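You operate a simulated robot arm through the tools that you are given. There is no shell and no other tool.

The job below is to be done with a simulated two-armed robot. You get a single attempt, and the scene is never put back.

## Task
On the top of the pallet stack, fold the rag in half.

The check looks at the end state, three seconds after you hand in, the way a careful person would. Anything else that was tipped, shoved, dropped, spilled or broken makes it a failure. Flat cloth is picked up by pressing the open fingertips on it (5 to 10 N) and closing them slowly along it; thin cloth reads only 2 to 8 mm in the jaws.

## Robot
Two 7-joint arms with two-finger parallel grippers on one trunk, on a base that drives. Base frame: it is fixed to the floor where the robot stands at the start and does not move with it; the origin is under the middle of the robot, x ahead of it, y to its left, z up. Readings come in m, rad, newtons and seconds.
The left shoulder is at the start at [0.06, 0.143, 0.726], the right one opposite. With the tool pointing down near the work surface each hand reaches from about 0.28 to 0.74 m from the robot's upright axis, wherever it stands, measured 20 degrees to its own side. Places, roughly: rag [0, -2.75, 0.5]; top of the pallet stack [0.1, -2.7, 0.5]. Payload 1.57 kg a hand.
The TCP of each hand is the grasp point between the finger pads, 0.03 m short of the fingertips. In the tool frame z runs along the fingers and y along their closing line. The gripper opens to 0.11 m. The fingers are 0.024 m wide and 0.012 m thick; the gripper's body (0.048 by 0.112 m) begins 0.078 m behind the TCP.
Orientation is that of the tool frame in the base frame, as a unit quaternion [x, y, z, w]. With the fingers straight down and closing along the base's y, the tool's x points along the base's -x, its y along +y and its z along -z.

## Interface
- The arms move only by the tool step_arm. It takes "left_plan", "right_plan" or both (then of equal length, played together; a hand with none holds still); each is one flat list of numbers, 7 for each row, row after row: the shift along the tool's x, y, z in m, then the turn, a rotation vector about the tool's x, y, z in rad, then the opening, from 0 (shut) to 1 (fully open). In form: [tx, ty, tz, rx, ry, rz, hand, tx, ty, tz, rx, ry, rz, hand, ...]. A call has 1 to 20 rows; each row shifts and turns the commanded pose from where the row before left it, along the tool's axes as they then stand. A row lasts 0.2 s, in which the tool goes at most 0.05 m and 0.15 rad; a call with a longer step from one row to the next is refused whole, and so is a gripper value outside its range. Where a pose cannot be reached the arm comes as near as it can. A force on the tool above 40 N (or 10 N above the force at the start of the call, whichever is more), or a blocked arm, ends the call early, and 0.2 s more pass. Each finger travels about 0.045 m/s and halts on what it meets, pressing with about 33 N; the grip force reading is that of the motor and also rises with nothing between the fingers. The clock runs only during rows and for 0.2 s after the last one: add rows that do not move to give the fingers time. It gives the time, the measured TCP pose, the force on the tool (base axes), the opening and the grip force at its end, in the units of the frame above (readings bear some noise), with the torque about the TCP (base axes, N m) and any sound that the robot's microphone picked up.
- Cameras (640 x 400 px; columns grow to the right, rows downward): "scene" is now at [0.0526, -0.0065, 1.3457]; the picture's right is [-0.09, -1.00, 0.00], its down [-0.65, 0.06, -0.76] and it looks along [0.76, -0.07, -0.65] (base axes); focal length 258 px, centre (320, 200). "left" rides on the left gripper at [0.07, -0.016, -0.141] in its tool frame; the picture's right is [0.23, 0.97, 0.00], its down [-0.86, 0.20, -0.48] and it looks along [-0.47, 0.11, 0.88] (tool axes); focal length 222 px, centre (320, 200). "right" rides on the right gripper at [0.07, 0.016, -0.141] in its tool frame; the picture's right is [-0.23, 0.97, 0.00], its down [-0.86, -0.20, -0.48] and it looks along [-0.47, -0.11, 0.88] (tool axes); focal length 222 px, centre (320, 200). There is no depth. A picture from a camera that has moved, and an enlarged one, comes with that camera's place and axes in the base frame and with its lens.
- snapshot(camera): a new picture of that camera. No time passes.
- raise_lower(by): slides the trunk up (or, below 0, down) by that many m; the arms and the scene camera ride with it, the base frame stays. It gives what a move gives, with no picture.
- steer(legs): drives the robot by 1 to 6 legs, each [ahead, left, turn to the left] in m, m and rad, along the robot's own axes; the way and the turn of a leg run together, so that a leg with both is an arc; at most 1.5 m and 3.142 rad a leg. The arms and the cameras ride along, it lands a little off, and it stops where it bumps. It gives what a move gives.
- aim_head(pan, tilt): turns the head with the scene camera to pan (to the left, within 1.501 rad either way) and tilt (down, from -0.506 to 1.204), counted from straight ahead of the robot. It gives what a move gives.
- close_up(camera, box): a new picture of the part [left, top, right, bottom] of that camera's present view, enlarged. No time passes.
- finish_job(): hands the job in; it is judged then, once.

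Places have to be worked out from the pictures, the camera data and where the tool is seen. Open the grippers and draw the arms clear of the work before you hand the job in, unless the task says otherwise.

The tools are called as a command line: name --argument value ..., lists and objects as JSON in quotes. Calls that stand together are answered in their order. step_arm: Moves the arms, as the interface text tells. Its arguments: {"type":"object","properties":{"left_plan":{"type":"array"},"right_plan":{"type":"array"}},"required":[]} The other tools are called the same way: raise_lower (by) slides the trunk up or down; steer (legs) drives the base; aim_head (pan, tilt) turns the head that bears the scene camera; snapshot (camera) takes a picture; close_up (camera, box) takes an enlarged picture of a part of a camera's view; finish_job () hands the job in.

At the start:

```text
clock: 0.0
left_ee_pos: [0.4732, 0.2438, 0.7036]
left_orientation: [0.0, 1.0, 0.001, 0.0]
left_contact_force: [-0.1, -0.6, 0.3]
left_ft_torque: [0.02, -0.02, 0.0]
left_grip_width: 0.1103
left_finger_force: 0.1
right_ee_pos: [0.415, -0.2012, 0.7427]
right_orientation: [0.0, 1.0, 0.0, 0.0]
right_contact_force: [0.9, -0.1, 0.7]
right_ft_torque: [0.01, 0.0, -0.01]
right_grip_width: 0.1102
right_finger_force: 0.0
trunk travel left (down, up): [-0.325, 0.265]
robot x, y, heading: [0.0018, 0.0002, 0.004]
head pan, tilt: [-0.089, 0.707]
```

scene: 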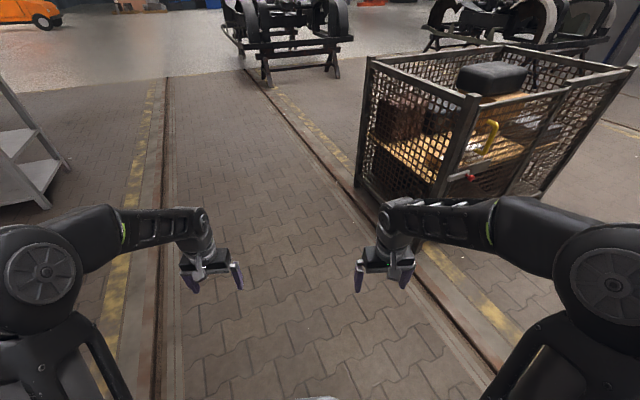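
right: 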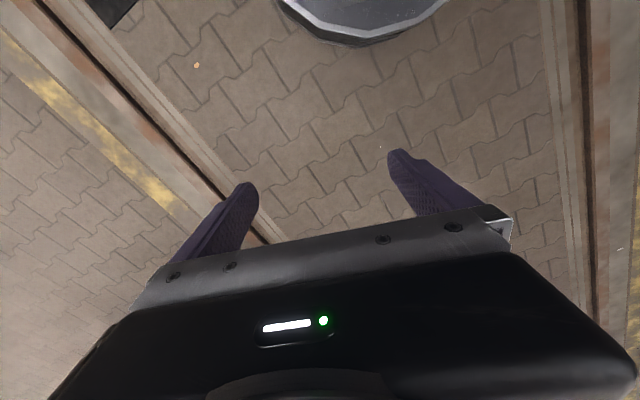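
left: 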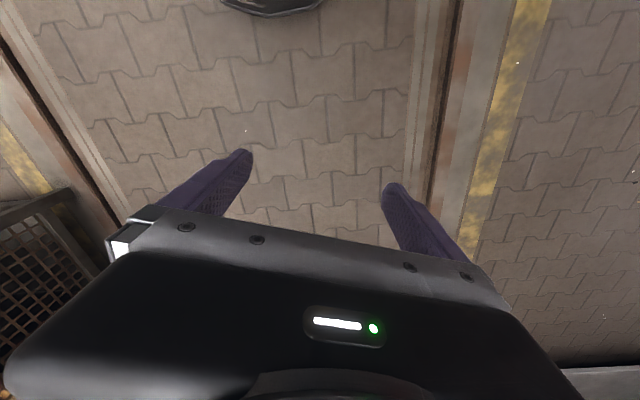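

The pallet stack should be to my right (about y = -2.7), out of the present view. I'll turn the head to the right to look before driving.

aim_head --pan -1.5 --tilt 0.4

snapshot --camera "scene"

```text
clock: 1.5
left_ee_pos: [0.4734, 0.2434, 0.7035]
left_orientation: [0.0, 1.0, 0.0, 0.0]
left_contact_force: [-0.1, 0.2, 0.3]
left_ft_torque: [-0.01, 0.02, -0.01]
left_grip_width: 0.1101
left_finger_force: 0.0
right_ee_pos: [0.4149, -0.2004, 0.742]
right_orientation: [0.0, 1.0, 0.0, 0.0]
right_contact_force: [1.1, -0.1, 0.8]
right_ft_torque: [0.01, 0.01, 0.0]
right_grip_width: 0.1102
right_finger_force: 0.0
trunk travel left (down, up): [-0.325, 0.265]
robot x, y, heading: [0.0001, -0.0001, -0.004]
head pan, tilt: [-1.499, 0.4]
```

```text
taken
camera scene: at [-0.0251, -0.0914, 1.3731], right [-1.0, -0.07, 0.0], down [-0.03, 0.39, -0.92], along [0.07, -0.92, -0.39], focal length 258 px, centre (320, 200)
```

scene: 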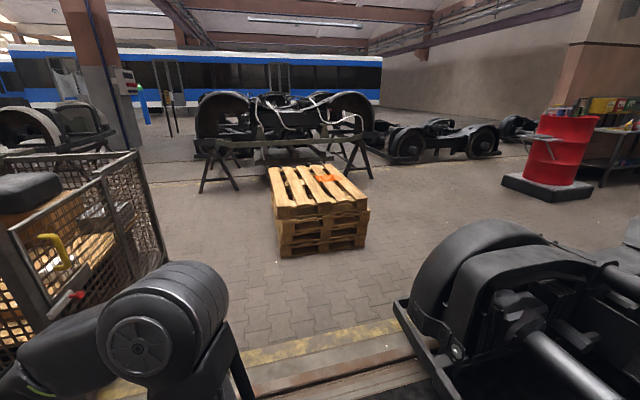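

I can see the pallet stack ahead, with an orange-ish thing on top. I'll zoom in.

close_up --camera "scene" --box '[240, 140, 400, 260]'

aim_head --pan -1.5 --tilt 1.0

snapshot --camera "scene"

```text
3.33 times, centred on (320, 200) of scene
camera zoom: at [-0.0251, -0.0914, 1.3731], right [-1.0, -0.07, 0.0], down [-0.03, 0.39, -0.92], along [0.07, -0.92, -0.39], focal length 858 px, centre (320, 200)
```

zoom: 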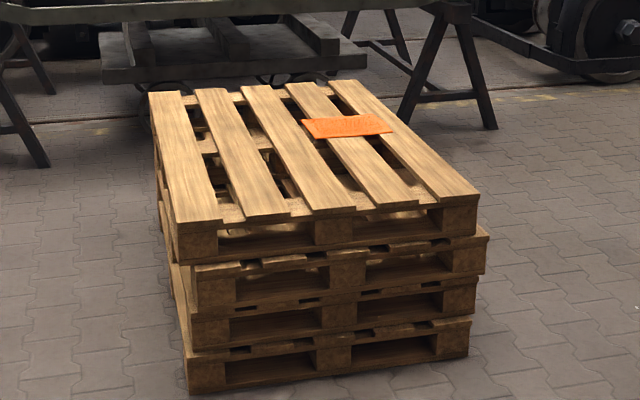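

```text
clock: 2.5
left_ee_pos: [0.4743, 0.2442, 0.703]
left_orientation: [0.0, 1.0, 0.001, 0.0]
left_contact_force: [0.4, 0.9, -0.5]
left_ft_torque: [0.03, -0.03, 0.03]
left_grip_width: 0.1102
left_finger_force: 0.1
right_ee_pos: [0.4149, -0.2003, 0.7432]
right_orientation: [-0.001, 1.0, 0.0, 0.0]
right_contact_force: [-0.3, -0.2, 0.3]
right_ft_torque: [0.0, 0.01, 0.03]
right_grip_width: 0.1102
right_finger_force: 0.0
trunk travel left (down, up): [-0.325, 0.265]
robot x, y, heading: [0.0037, 0.0001, 0.001]
head pan, tilt: [-1.499, 1.0]
```

```text
taken
camera scene: at [-0.0268, -0.0685, 1.3229], right [-1.0, -0.07, 0.0], down [-0.06, 0.84, -0.54], along [0.04, -0.54, -0.84], focal length 258 px, centre (320, 200)
```

scene: 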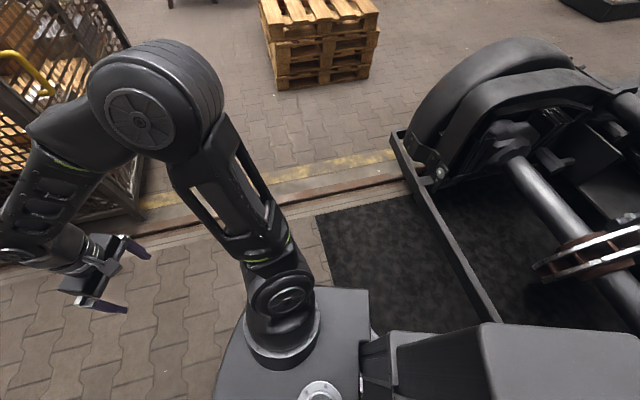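

The rag lies on the right-hand part of the pallet top, roughly at (0.08, -2.76), about 0.2 m from the pallet's -x edge, so I want to work from the -x side. First I check clearances around my own base by looking left and down, and right with another tilt.

aim_head --pan 1.5 --tilt 1.0

snapshot --camera "scene"

aim_head --pan 0.0 --tilt 1.2

snapshot --camera "scene"

aim_head --pan -1.5 --tilt 0.7

snapshot --camera "scene"

```text
clock: 5.1
left_ee_pos: [0.473, 0.2431, 0.7038]
left_orientation: [0.0, 1.0, 0.0, 0.001]
left_contact_force: [0.5, -0.2, 0.4]
left_ft_torque: [0.0, -0.02, -0.01]
left_grip_width: 0.1098
left_finger_force: 0.1
right_ee_pos: [0.4149, -0.2007, 0.743]
right_orientation: [0.0, 1.0, -0.001, 0.0]
right_contact_force: [0.1, -0.2, 0.7]
right_ft_torque: [0.02, -0.01, -0.04]
right_grip_width: 0.1099
right_finger_force: 0.0
trunk travel left (down, up): [-0.325, 0.265]
robot x, y, heading: [-0.0027, -0.0006, -0.002]
head pan, tilt: [1.499, 1.0]
```

```text
taken
camera scene: at [-0.0268, 0.0705, 1.3229], right [1.0, -0.07, 0.0], down [-0.06, -0.84, -0.54], along [0.04, 0.54, -0.84], focal length 258 px, centre (320, 200)
```

scene: 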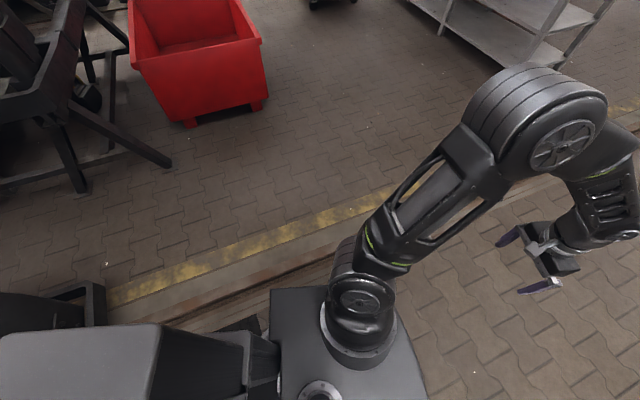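

```text
clock: 6.7
left_ee_pos: [0.4741, 0.244, 0.7047]
left_orientation: [0.0, 1.0, -0.001, 0.001]
left_contact_force: [0.5, -1.6, -0.7]
left_ft_torque: [-0.02, -0.02, -0.01]
left_grip_width: 0.1101
left_finger_force: 0.1
right_ee_pos: [0.4157, -0.2019, 0.7423]
right_orientation: [0.0, 1.0, 0.0, -0.001]
right_contact_force: [-0.3, 0.2, -0.6]
right_ft_torque: [0.0, -0.02, -0.02]
right_grip_width: 0.1099
right_finger_force: 0.0
trunk travel left (down, up): [-0.325, 0.265]
robot x, y, heading: [-0.0016, -0.0001, -0.003]
head pan, tilt: [0.0, 1.201]
```

```text
taken
camera scene: at [0.0241, 0.001, 1.3103], right [0.0, -1.0, 0.0], down [-0.93, 0.0, -0.36], along [0.36, 0.0, -0.93], focal length 258 px, centre (320, 200)
```

scene: 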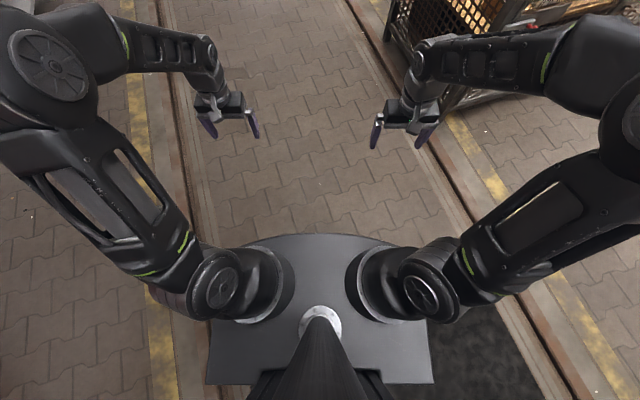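

```text
clock: 8.3
left_ee_pos: [0.4729, 0.2446, 0.7041]
left_orientation: [0.0, 1.0, 0.0, 0.0]
left_contact_force: [-0.2, 0.2, 0.0]
left_ft_torque: [-0.02, -0.02, 0.0]
left_grip_width: 0.1101
left_finger_force: 0.0
right_ee_pos: [0.4163, -0.2017, 0.7419]
right_orientation: [-0.001, 1.0, 0.0, -0.001]
right_contact_force: [-0.1, 0.1, -0.1]
right_ft_torque: [0.01, 0.01, 0.0]
right_grip_width: 0.1098
right_finger_force: 0.1
trunk travel left (down, up): [-0.325, 0.265]
robot x, y, heading: [-0.0028, 0.0002, 0.003]
head pan, tilt: [-1.499, 0.7]
```

```text
taken
camera scene: at [-0.0256, -0.0837, 1.3462], right [-1.0, -0.07, 0.0], down [-0.05, 0.64, -0.76], along [0.06, -0.76, -0.64], focal length 258 px, centre (320, 200)
```

scene: 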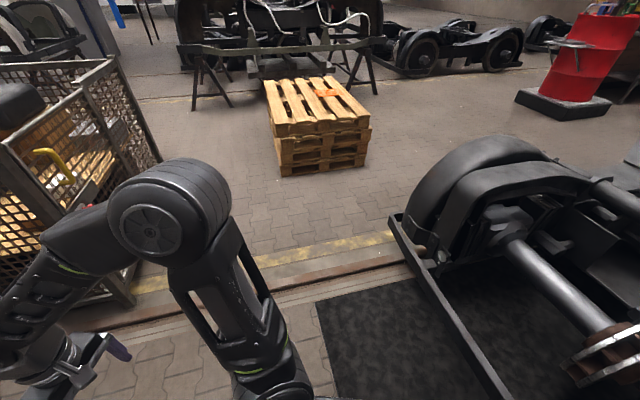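

Nothing blocks a short forward move, while the bogie sits close behind on my right. I'll go ahead 0.35 m, turn right 90°, and look again toward the pallets.

steer --legs '[[0.35, 0, 0], [0, 0, -1.571]]'

aim_head --pan -0.5 --tilt 0.6

snapshot --camera "scene"

```text
clock: 14.4
left_ee_pos: [0.5907, -0.4729, 0.704]
left_orientation: [0.705, 0.709, 0.0, 0.0]
left_contact_force: [0.6, -0.3, 0.2]
left_ft_torque: [0.02, 0.05, 0.0]
left_grip_width: 0.11
left_finger_force: 0.0
right_ee_pos: [0.1465, -0.4176, 0.7429]
right_orientation: [0.705, 0.709, 0.0, 0.001]
right_contact_force: [0.1, -0.3, 1.1]
right_ft_torque: [0.02, 0.02, 0.0]
right_grip_width: 0.11
right_finger_force: 0.1
trunk travel left (down, up): [-0.325, 0.265]
robot x, y, heading: [0.3456, 0.0046, -1.568]
head pan, tilt: [-1.499, 0.7]
```

```text
clock: 15.7
left_ee_pos: [0.5928, -0.4731, 0.7035]
left_orientation: [0.705, 0.709, 0.0, -0.001]
left_contact_force: [0.1, -0.8, 0.5]
left_ft_torque: [-0.02, 0.0, -0.01]
left_grip_width: 0.1099
left_finger_force: 0.0
right_ee_pos: [0.1466, -0.4161, 0.7429]
right_orientation: [0.706, 0.709, 0.001, -0.001]
right_contact_force: [0.2, -0.4, 0.9]
right_ft_torque: [0.02, -0.02, 0.01]
right_grip_width: 0.1103
right_finger_force: 0.0
trunk travel left (down, up): [-0.325, 0.265]
robot x, y, heading: [0.3471, 0.0014, -1.567]
head pan, tilt: [-0.499, 0.6]
```

```text
taken
camera scene: at [0.3022, -0.0472, 1.3549], right [-0.88, 0.48, 0.0], down [0.27, 0.5, -0.82], along [-0.39, -0.73, -0.57], focal length 258 px, centre (320, 200)
```

scene: 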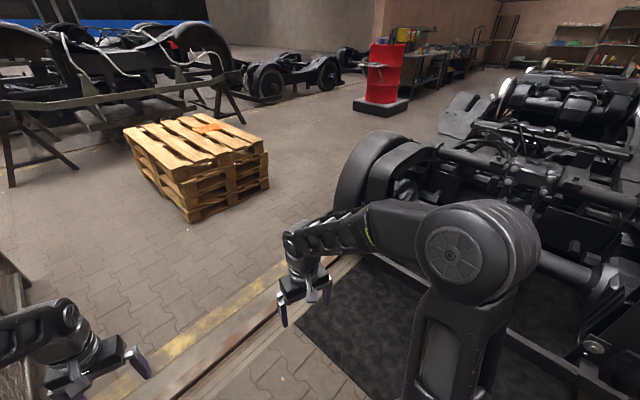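

The channel between the bogie and the pallets looks open. I drive ahead 1.1 m along the cage side and look again to the right.

steer --legs '[[1.1, 0, 0]]'

aim_head --pan -0.9 --tilt 0.6

snapshot --camera "scene"

aim_head --pan -1.5 --tilt 0.8

snapshot --camera "scene"

aim_head --pan 0.0 --tilt 0.7

snapshot --camera "scene"

```text
clock: 21.3
left_ee_pos: [0.5899, -1.577, 0.7038]
left_orientation: [0.709, 0.706, 0.0, 0.0]
left_contact_force: [0.9, -0.7, 0.1]
left_ft_torque: [0.04, -0.01, -0.01]
left_grip_width: 0.11
left_finger_force: 0.2
right_ee_pos: [0.1443, -1.5169, 0.7426]
right_orientation: [0.708, 0.706, 0.0, 0.0]
right_contact_force: [0.2, -0.9, 0.1]
right_ft_torque: [-0.03, 0.0, 0.0]
right_grip_width: 0.11
right_finger_force: 0.1
trunk travel left (down, up): [-0.325, 0.265]
robot x, y, heading: [0.3466, -1.1023, -1.578]
head pan, tilt: [-0.499, 0.6]
```

```text
clock: 22.2
left_ee_pos: [0.5911, -1.577, 0.7041]
left_orientation: [0.709, 0.706, 0.0, -0.001]
left_contact_force: [-0.6, 0.3, -0.5]
left_ft_torque: [-0.03, 0.05, 0.03]
left_grip_width: 0.1099
left_finger_force: 0.2
right_ee_pos: [0.1457, -1.5167, 0.7418]
right_orientation: [0.708, 0.706, 0.0, 0.0]
right_contact_force: [0.4, -0.7, 0.6]
right_ft_torque: [0.03, -0.01, -0.01]
right_grip_width: 0.1098
right_finger_force: 0.0
trunk travel left (down, up): [-0.325, 0.265]
robot x, y, heading: [0.3469, -1.1002, -1.57]
head pan, tilt: [-0.901, 0.6]
```

```text
taken
camera scene: at [0.2761, -1.1265, 1.3549], right [-0.62, 0.78, 0.0], down [0.44, 0.35, -0.83], along [-0.65, -0.51, -0.56], focal length 258 px, centre (320, 200)
```

scene: 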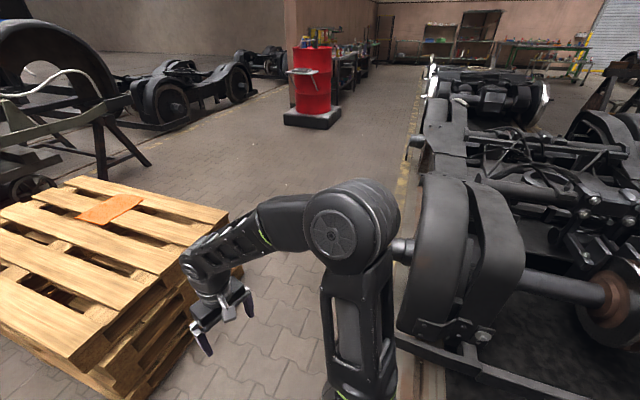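

```text
clock: 23.2
left_ee_pos: [0.5895, -1.5767, 0.7044]
left_orientation: [0.708, 0.706, 0.0, -0.001]
left_contact_force: [0.8, -0.6, -0.3]
left_ft_torque: [0.0, -0.02, 0.04]
left_grip_width: 0.1096
left_finger_force: 0.1
right_ee_pos: [0.1455, -1.5177, 0.7422]
right_orientation: [0.709, 0.706, 0.0, 0.0]
right_contact_force: [0.5, 0.4, 1.2]
right_ft_torque: [-0.02, 0.0, 0.02]
right_grip_width: 0.11
right_finger_force: 0.1
trunk travel left (down, up): [-0.325, 0.265]
robot x, y, heading: [0.3498, -1.1033, -1.578]
head pan, tilt: [-1.499, 0.799]
```

```text
taken
camera scene: at [0.2649, -1.0773, 1.338], right [-0.07, 1.0, 0.0], down [0.71, 0.05, -0.7], along [-0.7, -0.05, -0.72], focal length 258 px, centre (320, 200)
```

scene: 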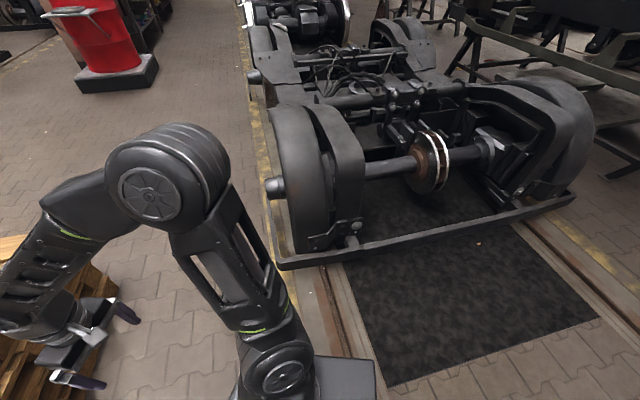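

```text
clock: 24.8
left_ee_pos: [0.5901, -1.5773, 0.7054]
left_orientation: [0.708, 0.706, 0.0, 0.0]
left_contact_force: [0.3, -0.1, -0.3]
left_ft_torque: [0.04, 0.02, 0.03]
left_grip_width: 0.11
left_finger_force: 0.1
right_ee_pos: [0.1445, -1.5166, 0.7425]
right_orientation: [0.708, 0.706, 0.001, 0.0]
right_contact_force: [-0.2, -0.2, 0.0]
right_ft_torque: [0.01, 0.03, 0.0]
right_grip_width: 0.11
right_finger_force: 0.0
trunk travel left (down, up): [-0.325, 0.265]
robot x, y, heading: [0.3471, -1.0989, -1.573]
head pan, tilt: [0.0, 0.7]
```

```text
taken
camera scene: at [0.3451, -1.1567, 1.3463], right [-1.0, 0.0, 0.0], down [0.0, 0.64, -0.76], along [0.0, -0.76, -0.64], focal length 258 px, centre (320, 200)
```

scene: 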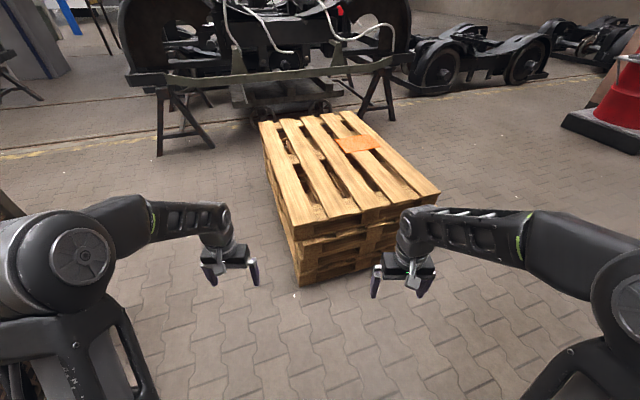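

The pallet corners come out at about (-0.29,-2.23), (0.45,-1.98), (0.84,-3.12), (0.10,-3.35), top at z≈0.5; the bogie's outer side is near y≈-1.39. I'll raise the trunk so the arms pass over everything, then move to the channel entrance and turn to the working heading of 0.31 rad.

raise_lower --by 0.2

steer --legs '[[0.5, -0.25, 0], [0, 0, 1.883]]'

aim_head --pan -1.3 --tilt 0.8

snapshot --camera "scene"

aim_head --pan 1.5 --tilt 0.8

snapshot --camera "scene"

```text
clock: 26.9
left_ee_pos: [0.5888, -1.5765, 0.9045]
left_orientation: [0.709, 0.706, 0.0, 0.0]
left_contact_force: [0.4, 0.8, -0.4]
left_ft_torque: [0.03, 0.0, 0.0]
left_grip_width: 0.11
left_finger_force: 0.0
right_ee_pos: [0.1441, -1.5179, 0.9417]
right_orientation: [0.708, 0.706, 0.0, 0.0]
right_contact_force: [0.4, -0.4, 0.4]
right_ft_torque: [0.02, 0.02, -0.05]
right_grip_width: 0.1101
right_finger_force: 0.2
trunk travel left (down, up): [-0.525, 0.065]
robot x, y, heading: [0.3476, -1.103, -1.574]
head pan, tilt: [0.0, 0.7]
```

```text
clock: 34.7
left_ee_pos: [0.4664, -1.2219, 0.905]
left_orientation: [-0.161, 0.987, 0.001, 0.0]
left_contact_force: [0.1, 0.2, 1.4]
left_ft_torque: [0.0, 0.01, -0.02]
left_grip_width: 0.1103
left_finger_force: 0.1
right_ee_pos: [0.5528, -1.6623, 0.9419]
right_orientation: [-0.161, 0.987, 0.0, 0.0]
right_contact_force: [0.2, -0.7, -0.8]
right_ft_torque: [-0.02, -0.04, -0.02]
right_grip_width: 0.1099
right_finger_force: 0.0
trunk travel left (down, up): [-0.525, 0.065]
robot x, y, heading: [0.0942, -1.6049, 0.322]
head pan, tilt: [0.0, 0.7]
```

```text
clock: 36.2
left_ee_pos: [0.4662, -1.2222, 0.9042]
left_orientation: [-0.16, 0.987, 0.001, 0.001]
left_contact_force: [-0.2, 0.5, 0.3]
left_ft_torque: [-0.03, 0.02, 0.02]
left_grip_width: 0.1097
left_finger_force: 0.2
right_ee_pos: [0.554, -1.6613, 0.942]
right_orientation: [-0.16, 0.987, 0.0, 0.0]
right_contact_force: [0.1, 0.3, -0.4]
right_ft_torque: [0.0, -0.01, -0.02]
right_grip_width: 0.1101
right_finger_force: 0.0
trunk travel left (down, up): [-0.525, 0.065]
robot x, y, heading: [0.0935, -1.5999, 0.328]
head pan, tilt: [-1.3, 0.799]
```

```text
taken
camera scene: at [0.1096, -1.6785, 1.538], right [-0.83, -0.56, 0.0], down [-0.4, 0.59, -0.7], along [0.39, -0.58, -0.72], focal length 258 px, centre (320, 200)
```

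scene: 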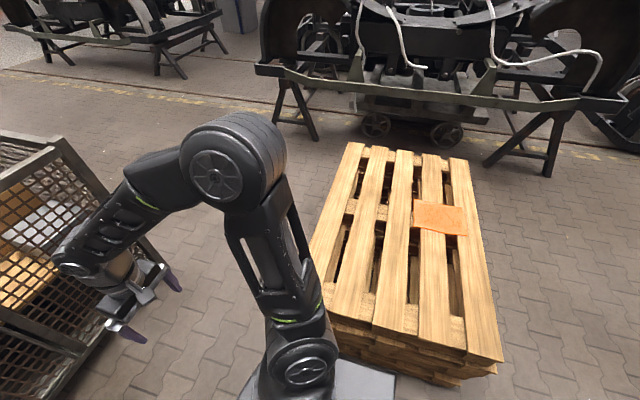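

```text
clock: 38.7
left_ee_pos: [0.4664, -1.2218, 0.9045]
left_orientation: [-0.16, 0.987, -0.001, 0.0]
left_contact_force: [0.5, -0.1, -0.2]
left_ft_torque: [0.01, 0.02, -0.01]
left_grip_width: 0.1099
left_finger_force: 0.1
right_ee_pos: [0.5522, -1.6617, 0.9415]
right_orientation: [-0.161, 0.987, 0.0, 0.0]
right_contact_force: [0.2, 0.4, 0.6]
right_ft_torque: [-0.01, -0.01, 0.0]
right_grip_width: 0.11
right_finger_force: 0.1
trunk travel left (down, up): [-0.525, 0.065]
robot x, y, heading: [0.0964, -1.6005, 0.322]
head pan, tilt: [1.499, 0.799]
```

```text
taken
camera scene: at [0.0444, -1.5335, 1.538], right [0.97, 0.25, 0.0], down [0.18, -0.69, -0.7], along [-0.17, 0.68, -0.72], focal length 258 px, centre (320, 200)
```

scene: 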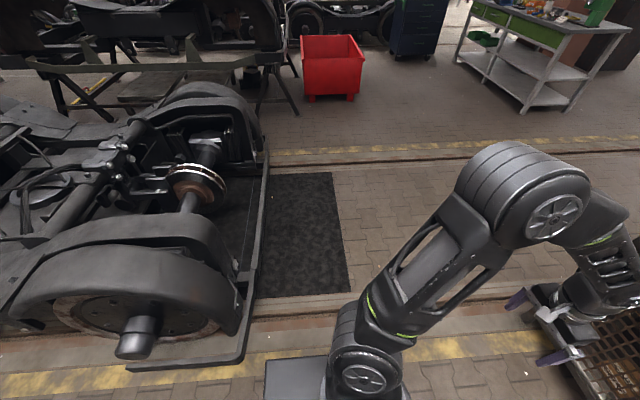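

Bogie outer side is at about y=-1.43 near x=-0.7, so going through the midpoint (-0.42,-1.83) leaves ~0.4 m each side. I back through the channel and strafe right to the pallet's -x side.

steer --legs '[[-0.561, -0.052, 0], [-0.604, -0.135, 0], [-0.117, -0.894, 0]]'

aim_head --pan 0.0 --tilt 0.8

snapshot --camera "scene"

```text
clock: 49.3
left_ee_pos: [-0.4017, -2.6533, 0.9045]
left_orientation: [-0.161, 0.987, 0.0, 0.0]
left_contact_force: [-0.1, 0.3, 0.4]
left_ft_torque: [0.0, -0.01, 0.0]
left_grip_width: 0.11
left_finger_force: 0.1
right_ee_pos: [-0.3147, -3.0944, 0.9416]
right_orientation: [-0.16, 0.987, -0.001, 0.0]
right_contact_force: [0.2, -0.2, -0.3]
right_ft_torque: [0.0, -0.01, 0.0]
right_grip_width: 0.11
right_finger_force: 0.1
trunk travel left (down, up): [-0.525, 0.065]
robot x, y, heading: [-0.7747, -3.0318, 0.322]
head pan, tilt: [1.499, 0.799]
```

```text
clock: 50.9
left_ee_pos: [-0.4012, -2.6524, 0.9044]
left_orientation: [-0.16, 0.987, 0.0, 0.001]
left_contact_force: [0.6, 0.5, 0.4]
left_ft_torque: [0.01, 0.02, 0.01]
left_grip_width: 0.1095
left_finger_force: 0.1
right_ee_pos: [-0.3162, -3.0937, 0.9406]
right_orientation: [-0.161, 0.987, 0.0, -0.001]
right_contact_force: [-1.1, -0.5, 0.1]
right_ft_torque: [0.0, -0.01, 0.0]
right_grip_width: 0.1102
right_finger_force: 0.0
trunk travel left (down, up): [-0.525, 0.065]
robot x, y, heading: [-0.777, -3.036, 0.324]
head pan, tilt: [0.0, 0.799]
```

```text
taken
camera scene: at [-0.7268, -3.0169, 1.538], right [0.32, -0.95, 0.0], down [-0.68, -0.23, -0.7], along [0.66, 0.22, -0.72], focal length 258 px, centre (320, 200)
```

scene: 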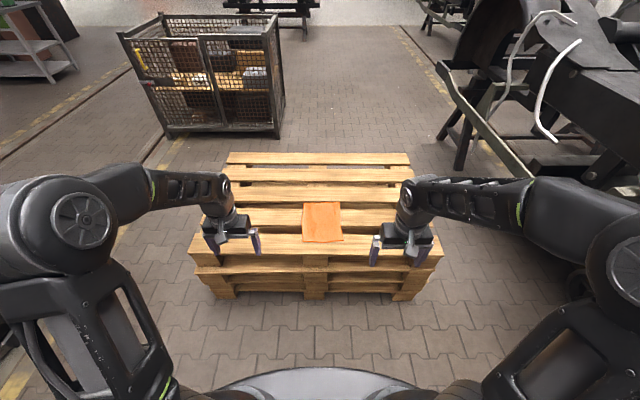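

I'm now square to the pallet with the rag straight ahead between the hands. I zoom in on it to measure its corners.

close_up --camera "scene" --box '[240, 150, 400, 250]'

```text
4.00 times, centred on (320, 200) of scene
camera zoom: at [-0.7268, -3.0169, 1.538], right [0.32, -0.95, 0.0], down [-0.68, -0.23, -0.7], along [0.66, 0.22, -0.72], focal length 1030 px, centre (320, 200)
```

zoom: 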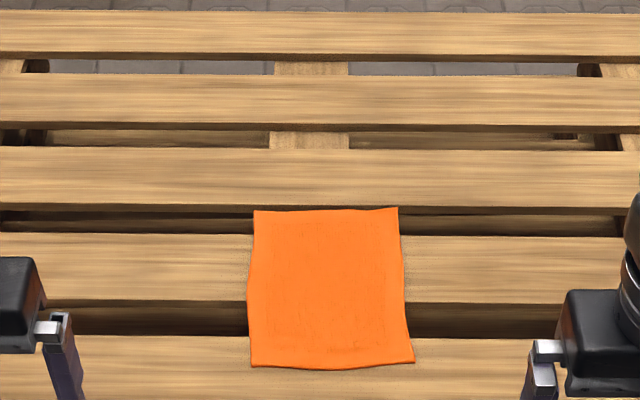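

In my own frame the rag spans about f=0.78–1.04 ahead and l=+0.085 to -0.11, lying over two boards; its near edge rests on the first board. I'll drive ahead 0.36 m (pallet edge then ~0.36 m from my axis) and lower the trunk back by 0.2 m.

steer --legs '[[0.36, 0, 0]]'

raise_lower --by -0.2

aim_head --pan 0.0 --tilt 1.0

snapshot --camera "scene"

snapshot --camera "left"

snapshot --camera "right"

```text
clock: 53.2
left_ee_pos: [-0.0585, -2.5411, 0.9044]
left_orientation: [-0.159, 0.987, 0.0, 0.0]
left_contact_force: [-0.5, 0.1, -0.8]
left_ft_torque: [-0.03, 0.02, 0.02]
left_grip_width: 0.1099
left_finger_force: 0.1
right_ee_pos: [0.026, -2.9806, 0.943]
right_orientation: [-0.159, 0.987, 0.0, 0.0]
right_contact_force: [-0.3, 0.2, 0.3]
right_ft_torque: [-0.02, 0.01, -0.01]
right_grip_width: 0.1099
right_finger_force: 0.0
trunk travel left (down, up): [-0.525, 0.065]
robot x, y, heading: [-0.4296, -2.9189, 0.316]
head pan, tilt: [0.0, 0.799]
```

```text
clock: 55.4
left_ee_pos: [-0.0593, -2.5412, 0.704]
left_orientation: [-0.159, 0.987, 0.001, 0.0]
left_contact_force: [-0.5, 0.5, 0.1]
left_ft_torque: [0.01, 0.0, 0.03]
left_grip_width: 0.1101
left_finger_force: 0.1
right_ee_pos: [0.0253, -2.9812, 0.7417]
right_orientation: [-0.159, 0.987, 0.0, 0.0]
right_contact_force: [0.3, 0.0, -0.5]
right_ft_torque: [0.0, 0.02, -0.03]
right_grip_width: 0.1101
right_finger_force: 0.1
trunk travel left (down, up): [-0.325, 0.265]
robot x, y, heading: [-0.4322, -2.9243, 0.317]
head pan, tilt: [0.0, 0.799]
```

```text
clock: 56.1
left_ee_pos: [-0.0599, -2.5406, 0.7043]
left_orientation: [-0.159, 0.987, 0.0, -0.001]
left_contact_force: [0.9, 0.5, -0.6]
left_ft_torque: [-0.03, 0.03, -0.02]
left_grip_width: 0.1103
left_finger_force: 0.0
right_ee_pos: [0.025, -2.9805, 0.7425]
right_orientation: [-0.159, 0.987, 0.0, 0.0]
right_contact_force: [0.0, 0.3, 0.6]
right_ft_torque: [-0.01, 0.05, -0.02]
right_grip_width: 0.1099
right_finger_force: 0.0
trunk travel left (down, up): [-0.325, 0.265]
robot x, y, heading: [-0.4363, -2.924, 0.321]
head pan, tilt: [0.0, 1.0]
```

```text
taken
camera scene: at [-0.3965, -2.9071, 1.3229], right [0.31, -0.95, 0.0], down [-0.8, -0.26, -0.54], along [0.51, 0.17, -0.84], focal length 258 px, centre (320, 200)
```

scene: 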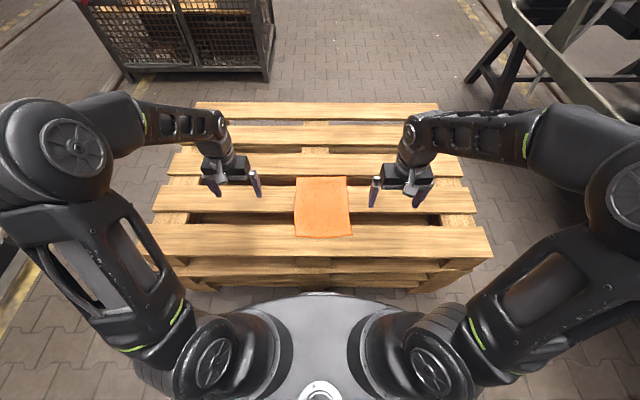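

```text
taken
camera left: at [-0.1204, -2.5777, 0.8448], right [-0.52, 0.85, 0.0], down [0.75, 0.46, 0.48], along [0.41, 0.25, -0.88], focal length 222 px, centre (320, 200)
```

left: 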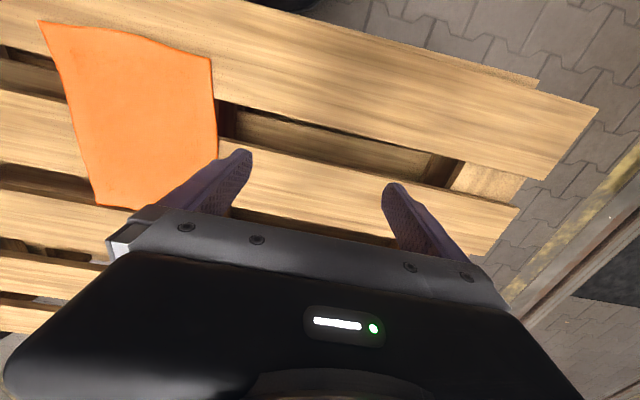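

```text
taken
camera right: at [-0.0457, -2.9875, 0.8827], right [-0.09, 1.0, 0.0], down [0.87, 0.08, 0.48], along [0.48, 0.04, -0.88], focal length 222 px, centre (320, 200)
```

right: 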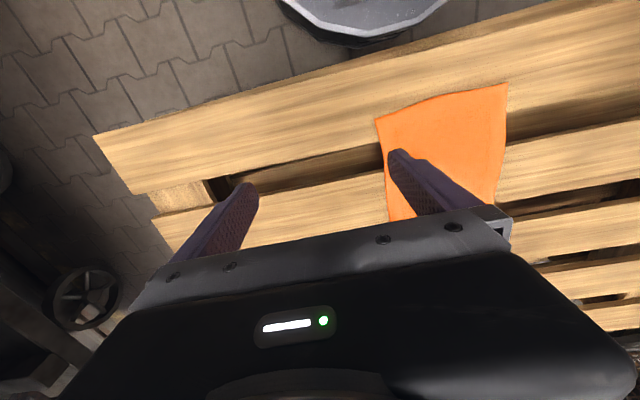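

Now the rag sits between the hands. I zoom in on it for precise corner positions.

close_up --camera "scene" --box '[240, 150, 400, 250]'

close_up --camera "left" --box '[0, 0, 320, 200]'

close_up --camera "right" --box '[320, 40, 640, 240]'

```text
4.00 times, centred on (320, 200) of scene
camera zoom: at [-0.3965, -2.9071, 1.3229], right [0.31, -0.95, 0.0], down [-0.8, -0.26, -0.54], along [0.51, 0.17, -0.84], focal length 1030 px, centre (320, 200)
```

zoom: 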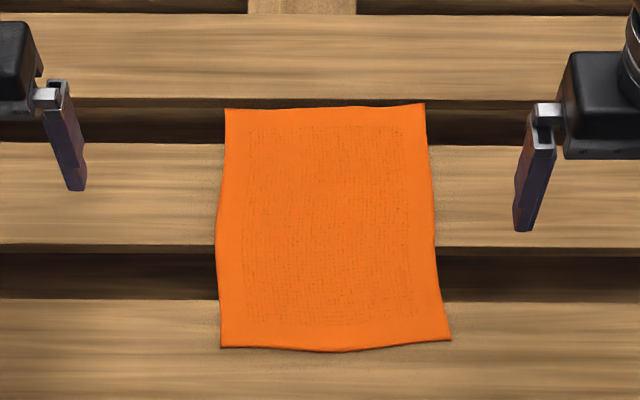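

```text
2.00 times, centred on (160, 100) of left
camera zoom: at [-0.1204, -2.5777, 0.8448], right [-0.52, 0.85, 0.0], down [0.75, 0.46, 0.48], along [0.41, 0.25, -0.88], focal length 444 px, centre (640, 400)
```

zoom: 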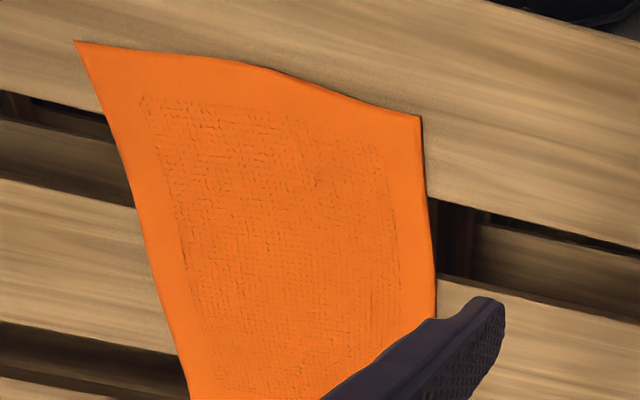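

```text
2.00 times, centred on (480, 140) of right
camera zoom: at [-0.0457, -2.9875, 0.8827], right [-0.09, 1.0, 0.0], down [0.87, 0.08, 0.48], along [0.48, 0.04, -0.88], focal length 444 px, centre (0, 320)
```

zoom: 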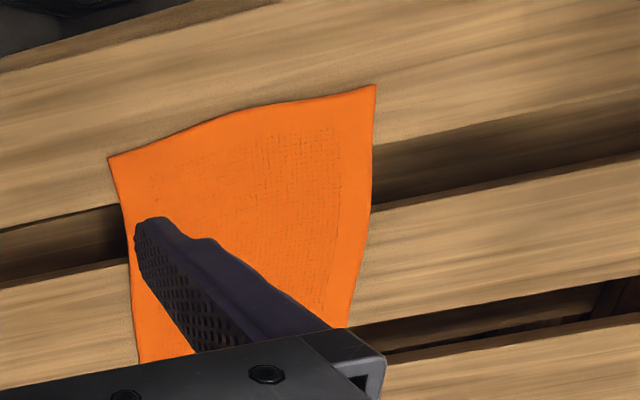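

Measurements agree from two cameras (near-left corner at local f≈0.375, l≈+0.085; near-right f≈0.381, l≈-0.114; near edge resting on the first board). I bring both hands, partly closed to ~37 mm, to hover above the two near corners.

step_arm --left_plan '[0.0067, -0.0235, 0.0155, 0, 0, 0, 0.34, 0.0067, -0.0235, 0.0155, 0, 0, 0, 0.34, 0.0067, -0.0235, 0.0155, 0, 0, 0, 0.34, 0.0067, -0.0235, 0.0155, 0, 0, 0, 0.34, 0.0067, -0.0235, 0.0155, 0, 0, 0, 0.34, 0.0067, -0.0235, 0.0155, 0, 0, 0, 0.34, 0.0067, -0.0235, 0.0155, 0, 0, 0, 0.34, 0.0067, -0.0235, 0.0155, 0, 0, 0, 0.34, 0, 0, 0, 0, 0, 0, 0.34]' --right_plan '[-0.001, 0.0151, 0.0203, 0, 0, 0, 0.34, -0.001, 0.0151, 0.0203, 0, 0, 0, 0.34, -0.001, 0.0151, 0.0203, 0, 0, 0, 0.34, -0.001, 0.0151, 0.0203, 0, 0, 0, 0.34, -0.001, 0.0151, 0.0203, 0, 0, 0, 0.34, -0.001, 0.0151, 0.0203, 0, 0, 0, 0.34, -0.001, 0.0151, 0.0203, 0, 0, 0, 0.34, -0.001, 0.0151, 0.0203, 0, 0, 0, 0.34, 0, 0, 0, 0, 0, 0, 0.34]'

snapshot --camera "scene"

snapshot --camera "left"

snapshot --camera "right"

```text
clock: 58.1
left_ee_pos: [-0.052, -2.7349, 0.5808]
left_orientation: [-0.159, 0.987, -0.001, 0.001]
left_contact_force: [-0.3, 0.1, 0.0]
left_ft_torque: [0.01, 0.0, 0.03]
left_grip_width: 0.0374
left_finger_force: 0.0
right_ee_pos: [-0.0046, -2.865, 0.5792]
right_orientation: [-0.159, 0.987, 0.0, 0.001]
right_contact_force: [-0.6, -0.4, 0.5]
right_ft_torque: [-0.04, 0.0, 0.02]
right_grip_width: 0.0375
right_finger_force: 0.2
trunk travel left (down, up): [-0.325, 0.265]
robot x, y, heading: [-0.4317, -2.923, 0.315]
head pan, tilt: [0.0, 1.0]
```

```text
taken
camera scene: at [-0.3964, -2.9071, 1.3229], right [0.31, -0.95, 0.0], down [-0.8, -0.26, -0.54], along [0.51, 0.17, -0.84], focal length 258 px, centre (320, 200)
```

scene: 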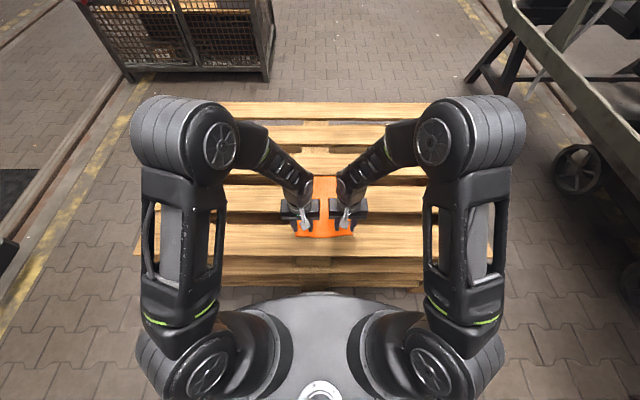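

```text
taken
camera left: at [-0.1127, -2.773, 0.721], right [-0.52, 0.85, 0.0], down [0.75, 0.46, 0.48], along [0.41, 0.25, -0.88], focal length 222 px, centre (320, 200)
```

left: 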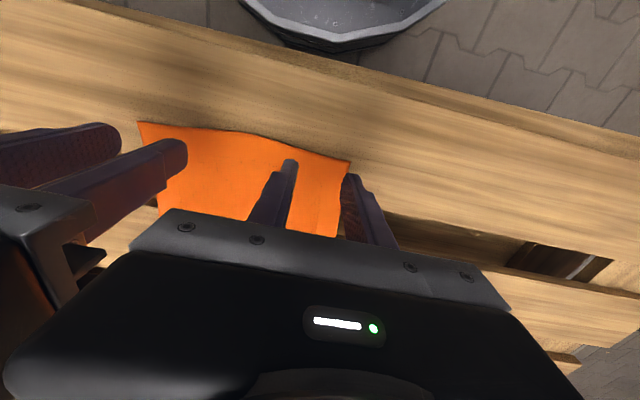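

```text
taken
camera right: at [-0.0759, -2.8702, 0.7199], right [-0.09, 1.0, 0.0], down [0.87, 0.08, 0.48], along [0.48, 0.04, -0.88], focal length 222 px, centre (320, 200)
```

right: 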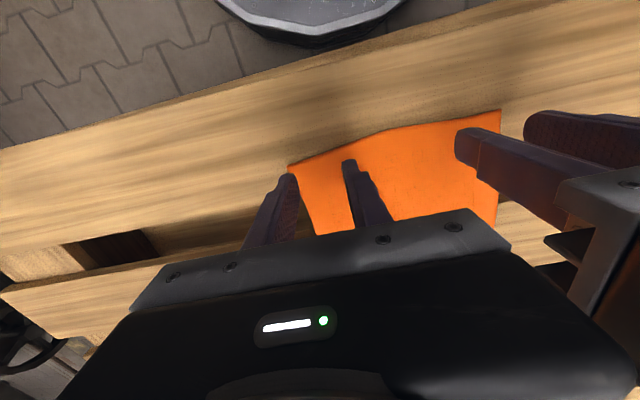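

Finger positions match the plan: outer fingers just inside the corners. I nudge each slightly inward, the right also 4 mm ahead, and descend to a few mm above the cloth.

step_arm --left_plan '[0, -0.0005, 0.0107, 0, 0, 0, 0.34, 0, -0.0005, 0.0107, 0, 0, 0, 0.34, 0, -0.0005, 0.0107, 0, 0, 0, 0.34, 0, -0.0005, 0.0107, 0, 0, 0, 0.34, 0, 0, 0, 0, 0, 0, 0.34]' --right_plan '[-0.001, 0.0003, 0.0103, 0, 0, 0, 0.34, -0.001, 0.0003, 0.0103, 0, 0, 0, 0.34, -0.001, 0.0003, 0.0103, 0, 0, 0, 0.34, -0.001, 0.0003, 0.0103, 0, 0, 0, 0.34, 0, 0, 0, 0, 0, 0, 0.34]'

close_up --camera "left" --box '[100, 60, 420, 260]'

close_up --camera "right" --box '[220, 60, 540, 260]'

```text
clock: 59.3
left_ee_pos: [-0.0523, -2.7367, 0.5395]
left_orientation: [-0.16, 0.987, 0.0, 0.002]
left_contact_force: [-4.9, 4.3, 29.1]
left_ft_torque: [0.03, -0.04, -0.05]
left_grip_width: 0.0371
left_finger_force: 0.1
right_ee_pos: [-0.0021, -2.8611, 0.5407]
right_orientation: [-0.158, 0.987, 0.0, 0.002]
right_contact_force: [1.3, -2.0, 9.5]
right_ft_torque: [-0.02, -0.06, -0.01]
right_grip_width: 0.0372
right_finger_force: 0.1
trunk travel left (down, up): [-0.325, 0.265]
robot x, y, heading: [-0.4329, -2.9214, 0.325]
head pan, tilt: [0.0, 1.0]
```

```text
2.00 times, centred on (260, 160) of left
camera zoom: at [-0.1121, -2.7746, 0.68], right [-0.52, 0.85, 0.0], down [0.75, 0.46, 0.48], along [0.41, 0.25, -0.88], focal length 444 px, centre (440, 280)
```

zoom: 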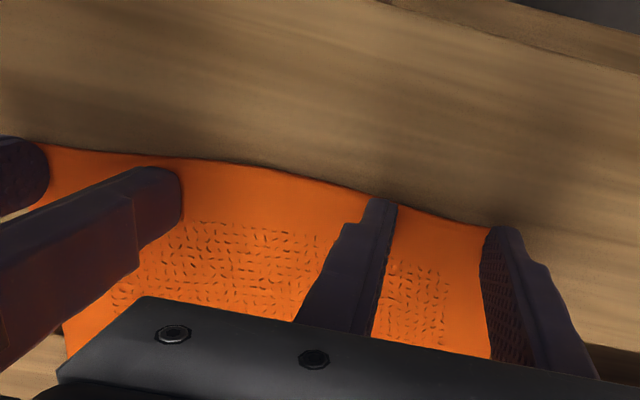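

```text
2.00 times, centred on (380, 160) of right
camera zoom: at [-0.0734, -2.8682, 0.6807], right [-0.09, 1.0, 0.0], down [0.87, 0.08, 0.48], along [0.48, 0.04, -0.88], focal length 444 px, centre (200, 280)
```

zoom: 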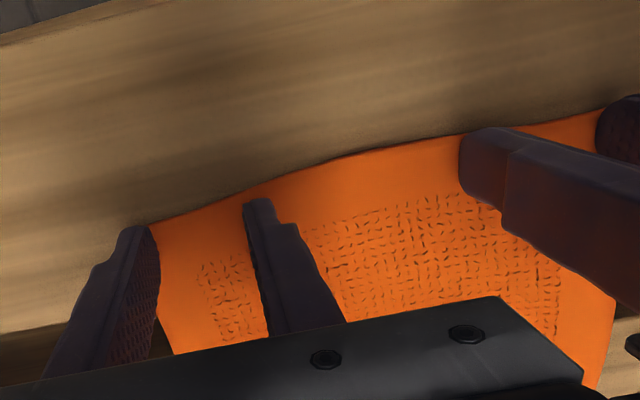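

Contact came a few mm early: surface is at about z=0.510, left presses with 29 N (too much), right with 9.5 N. I back the left off by 1.5 mm and re-read.

step_arm --left_plan '[0, 0, -0.0012, 0, 0, 0, 0.34, 0, 0, 0, 0, 0, 0, 0.34]' --right_plan '[0, 0, 0, 0, 0, 0, 0.34, 0, 0, 0, 0, 0, 0, 0.34]'

```text
clock: 59.9
left_ee_pos: [-0.0515, -2.7374, 0.5392]
left_orientation: [-0.159, 0.987, 0.0, 0.002]
left_contact_force: [-0.3, 6.0, 20.6]
left_ft_torque: [0.13, -0.12, 0.05]
left_grip_width: 0.0368
left_finger_force: 0.1
right_ee_pos: [-0.0018, -2.8621, 0.5407]
right_orientation: [-0.159, 0.987, 0.001, 0.002]
right_contact_force: [1.2, -3.2, 17.4]
right_ft_torque: [-0.01, -0.07, 0.01]
right_grip_width: 0.0372
right_finger_force: 0.1
trunk travel left (down, up): [-0.325, 0.265]
robot x, y, heading: [-0.4314, -2.9221, 0.32]
head pan, tilt: [0.0, 1.0]
```

Still 20 N left and 17 N right. I ease both up another ~1.5 mm to get into the 5–10 N range.

step_arm --left_plan '[0, 0, -0.0015, 0, 0, 0, 0.34, 0, 0, 0, 0, 0, 0, 0.34, 0, 0, 0, 0, 0, 0, 0.34]' --right_plan '[0, 0, -0.0012, 0, 0, 0, 0.34, 0, 0, 0, 0, 0, 0, 0.34, 0, 0, 0, 0, 0, 0, 0.34]'

```text
clock: 60.7
left_ee_pos: [-0.0515, -2.7373, 0.5409]
left_orientation: [-0.159, 0.987, 0.0, -0.001]
left_contact_force: [1.2, 1.3, 6.7]
left_ft_torque: [0.04, -0.08, 0.02]
left_grip_width: 0.0368
left_finger_force: 0.0
right_ee_pos: [-0.0018, -2.8611, 0.5403]
right_orientation: [-0.159, 0.987, 0.0, 0.001]
right_contact_force: [3.2, -0.8, 12.6]
right_ft_torque: [0.04, -0.08, -0.04]
right_grip_width: 0.0372
right_finger_force: 0.0
trunk travel left (down, up): [-0.325, 0.265]
robot x, y, heading: [-0.431, -2.9217, 0.319]
head pan, tilt: [0.0, 1.0]
```

Left is at 6.7 N; right at 12.6 N, so I ease it 0.5 mm and begin closing both slowly along the cloth, halfway at first, to see whether the cloth gathers.

step_arm --left_plan '[0, 0, 0, 0, 0, 0, 0.34, 0, 0, 0, 0, 0, 0, 0.325, 0, 0, 0, 0, 0, 0, 0.31, 0, 0, 0, 0, 0, 0, 0.295, 0, 0, 0, 0, 0, 0, 0.28, 0, 0, 0, 0, 0, 0, 0.265, 0, 0, 0, 0, 0, 0, 0.25, 0, 0, 0, 0, 0, 0, 0.235, 0, 0, 0, 0, 0, 0, 0.22]' --right_plan '[0, 0, -0.0005, 0, 0, 0, 0.34, 0, 0, 0, 0, 0, 0, 0.325, 0, 0, 0, 0, 0, 0, 0.31, 0, 0, 0, 0, 0, 0, 0.295, 0, 0, 0, 0, 0, 0, 0.28, 0, 0, 0, 0, 0, 0, 0.265, 0, 0, 0, 0, 0, 0, 0.25, 0, 0, 0, 0, 0, 0, 0.235, 0, 0, 0, 0, 0, 0, 0.22]'

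close_up --camera "left" --box '[100, 60, 420, 260]'

close_up --camera "right" --box '[220, 60, 540, 260]'

```text
clock: 62.7
left_ee_pos: [-0.0512, -2.7382, 0.5398]
left_orientation: [-0.159, 0.987, 0.0, -0.001]
left_contact_force: [0.7, -1.7, 5.6]
left_ft_torque: [-0.05, -0.05, 0.0]
left_grip_width: 0.0251
left_finger_force: 0.9
right_ee_pos: [-0.0027, -2.8615, 0.5413]
right_orientation: [-0.16, 0.987, 0.0, 0.001]
right_contact_force: [-0.2, 2.7, 7.5]
right_ft_torque: [0.12, 0.02, 0.01]
right_grip_width: 0.0252
right_finger_force: 0.4
trunk travel left (down, up): [-0.325, 0.265]
robot x, y, heading: [-0.4332, -2.9212, 0.322]
head pan, tilt: [0.0, 1.0]
```

```text
2.00 times, centred on (260, 160) of left
camera zoom: at [-0.1117, -2.7751, 0.6812], right [-0.52, 0.85, 0.0], down [0.75, 0.46, 0.48], along [0.41, 0.25, -0.88], focal length 444 px, centre (440, 280)
```

zoom: 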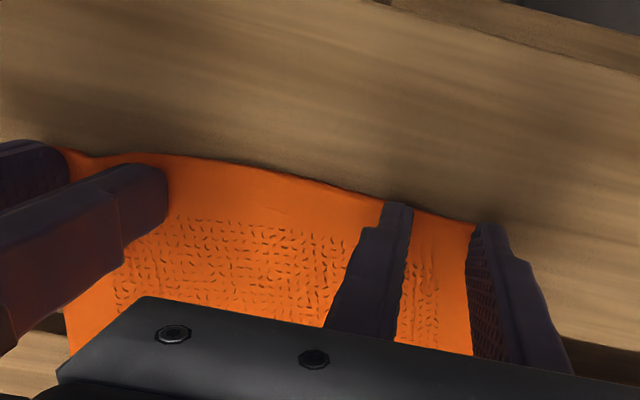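

```text
2.00 times, centred on (380, 160) of right
camera zoom: at [-0.0732, -2.868, 0.6812], right [-0.09, 1.0, 0.0], down [0.87, 0.08, 0.48], along [0.48, 0.04, -0.88], focal length 444 px, centre (200, 280)
```

zoom: 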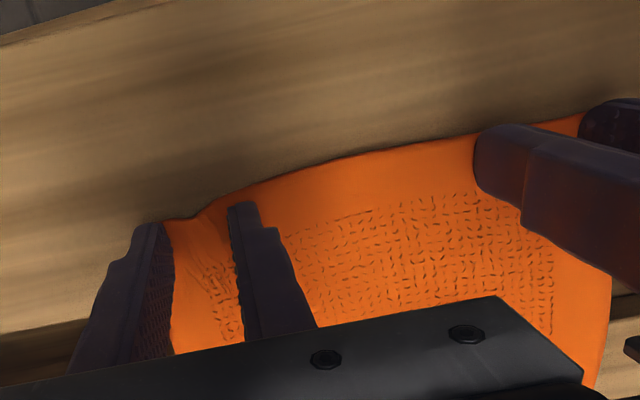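

The cloth is gathering between the fingers on both sides and forces are 5.6 and 7.5 N. I continue closing slowly all the way.

step_arm --left_plan '[0, 0, 0, 0, 0, 0, 0.205, 0, 0, 0, 0, 0, 0, 0.19, 0, 0, 0, 0, 0, 0, 0.175, 0, 0, 0, 0, 0, 0, 0.16, 0, 0, 0, 0, 0, 0, 0.145, 0, 0, 0, 0, 0, 0, 0.13, 0, 0, 0, 0, 0, 0, 0.115, 0, 0, 0, 0, 0, 0, 0.1, 0, 0, 0, 0, 0, 0, 0.085, 0, 0, 0, 0, 0, 0, 0.07, 0, 0, 0, 0, 0, 0, 0.055, 0, 0, 0, 0, 0, 0, 0.04, 0, 0, 0, 0, 0, 0, 0.025, 0, 0, 0, 0, 0, 0, 0.01, 0, 0, 0, 0, 0, 0, 0.0, 0, 0, 0, 0, 0, 0, 0.0]' --right_plan '[0, 0, 0, 0, 0, 0, 0.205, 0, 0, 0, 0, 0, 0, 0.19, 0, 0, 0, 0, 0, 0, 0.175, 0, 0, 0, 0, 0, 0, 0.16, 0, 0, 0, 0, 0, 0, 0.145, 0, 0, 0, 0, 0, 0, 0.13, 0, 0, 0, 0, 0, 0, 0.115, 0, 0, 0, 0, 0, 0, 0.1, 0, 0, 0, 0, 0, 0, 0.085, 0, 0, 0, 0, 0, 0, 0.07, 0, 0, 0, 0, 0, 0, 0.055, 0, 0, 0, 0, 0, 0, 0.04, 0, 0, 0, 0, 0, 0, 0.025, 0, 0, 0, 0, 0, 0, 0.01, 0, 0, 0, 0, 0, 0, 0.0, 0, 0, 0, 0, 0, 0, 0.0]'

close_up --camera "left" --box '[100, 60, 420, 260]'

close_up --camera "right" --box '[220, 60, 540, 260]'

```text
clock: 66.1
left_ee_pos: [-0.051, -2.7379, 0.5416]
left_orientation: [-0.158, 0.987, 0.0, 0.0]
left_contact_force: [0.5, -0.4, 5.7]
left_ft_torque: [-0.04, -0.08, 0.03]
left_grip_width: 0.0
left_finger_force: 21.0
right_ee_pos: [-0.0026, -2.8608, 0.5413]
right_orientation: [-0.159, 0.987, 0.0, 0.001]
right_contact_force: [-0.3, 2.4, 9.8]
right_ft_torque: [0.1, -0.03, 0.03]
right_grip_width: 0.0045
right_finger_force: 25.4
trunk travel left (down, up): [-0.325, 0.265]
robot x, y, heading: [-0.4308, -2.9237, 0.326]
head pan, tilt: [0.0, 1.0]
```

```text
2.00 times, centred on (260, 160) of left
camera zoom: at [-0.1118, -2.775, 0.6812], right [-0.52, 0.85, 0.0], down [0.75, 0.46, 0.48], along [0.41, 0.25, -0.88], focal length 444 px, centre (440, 280)
```

zoom: 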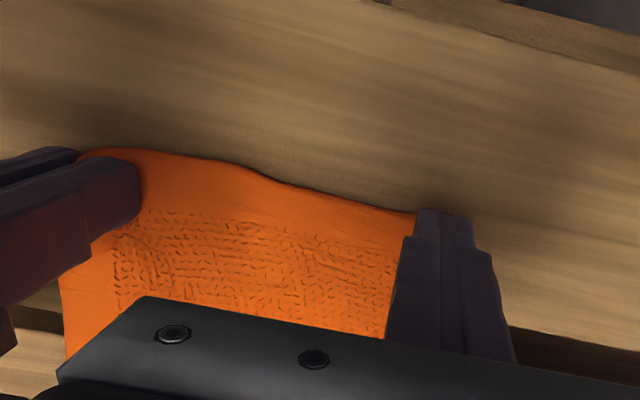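

```text
2.00 times, centred on (380, 160) of right
camera zoom: at [-0.0733, -2.8679, 0.6813], right [-0.09, 1.0, 0.0], down [0.87, 0.08, 0.48], along [0.48, 0.04, -0.88], focal length 444 px, centre (200, 280)
```

zoom: 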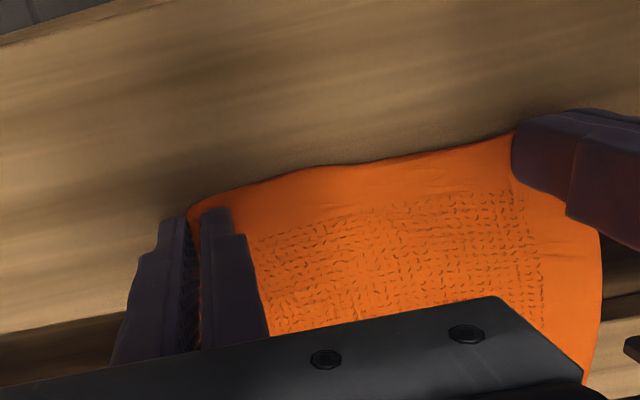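

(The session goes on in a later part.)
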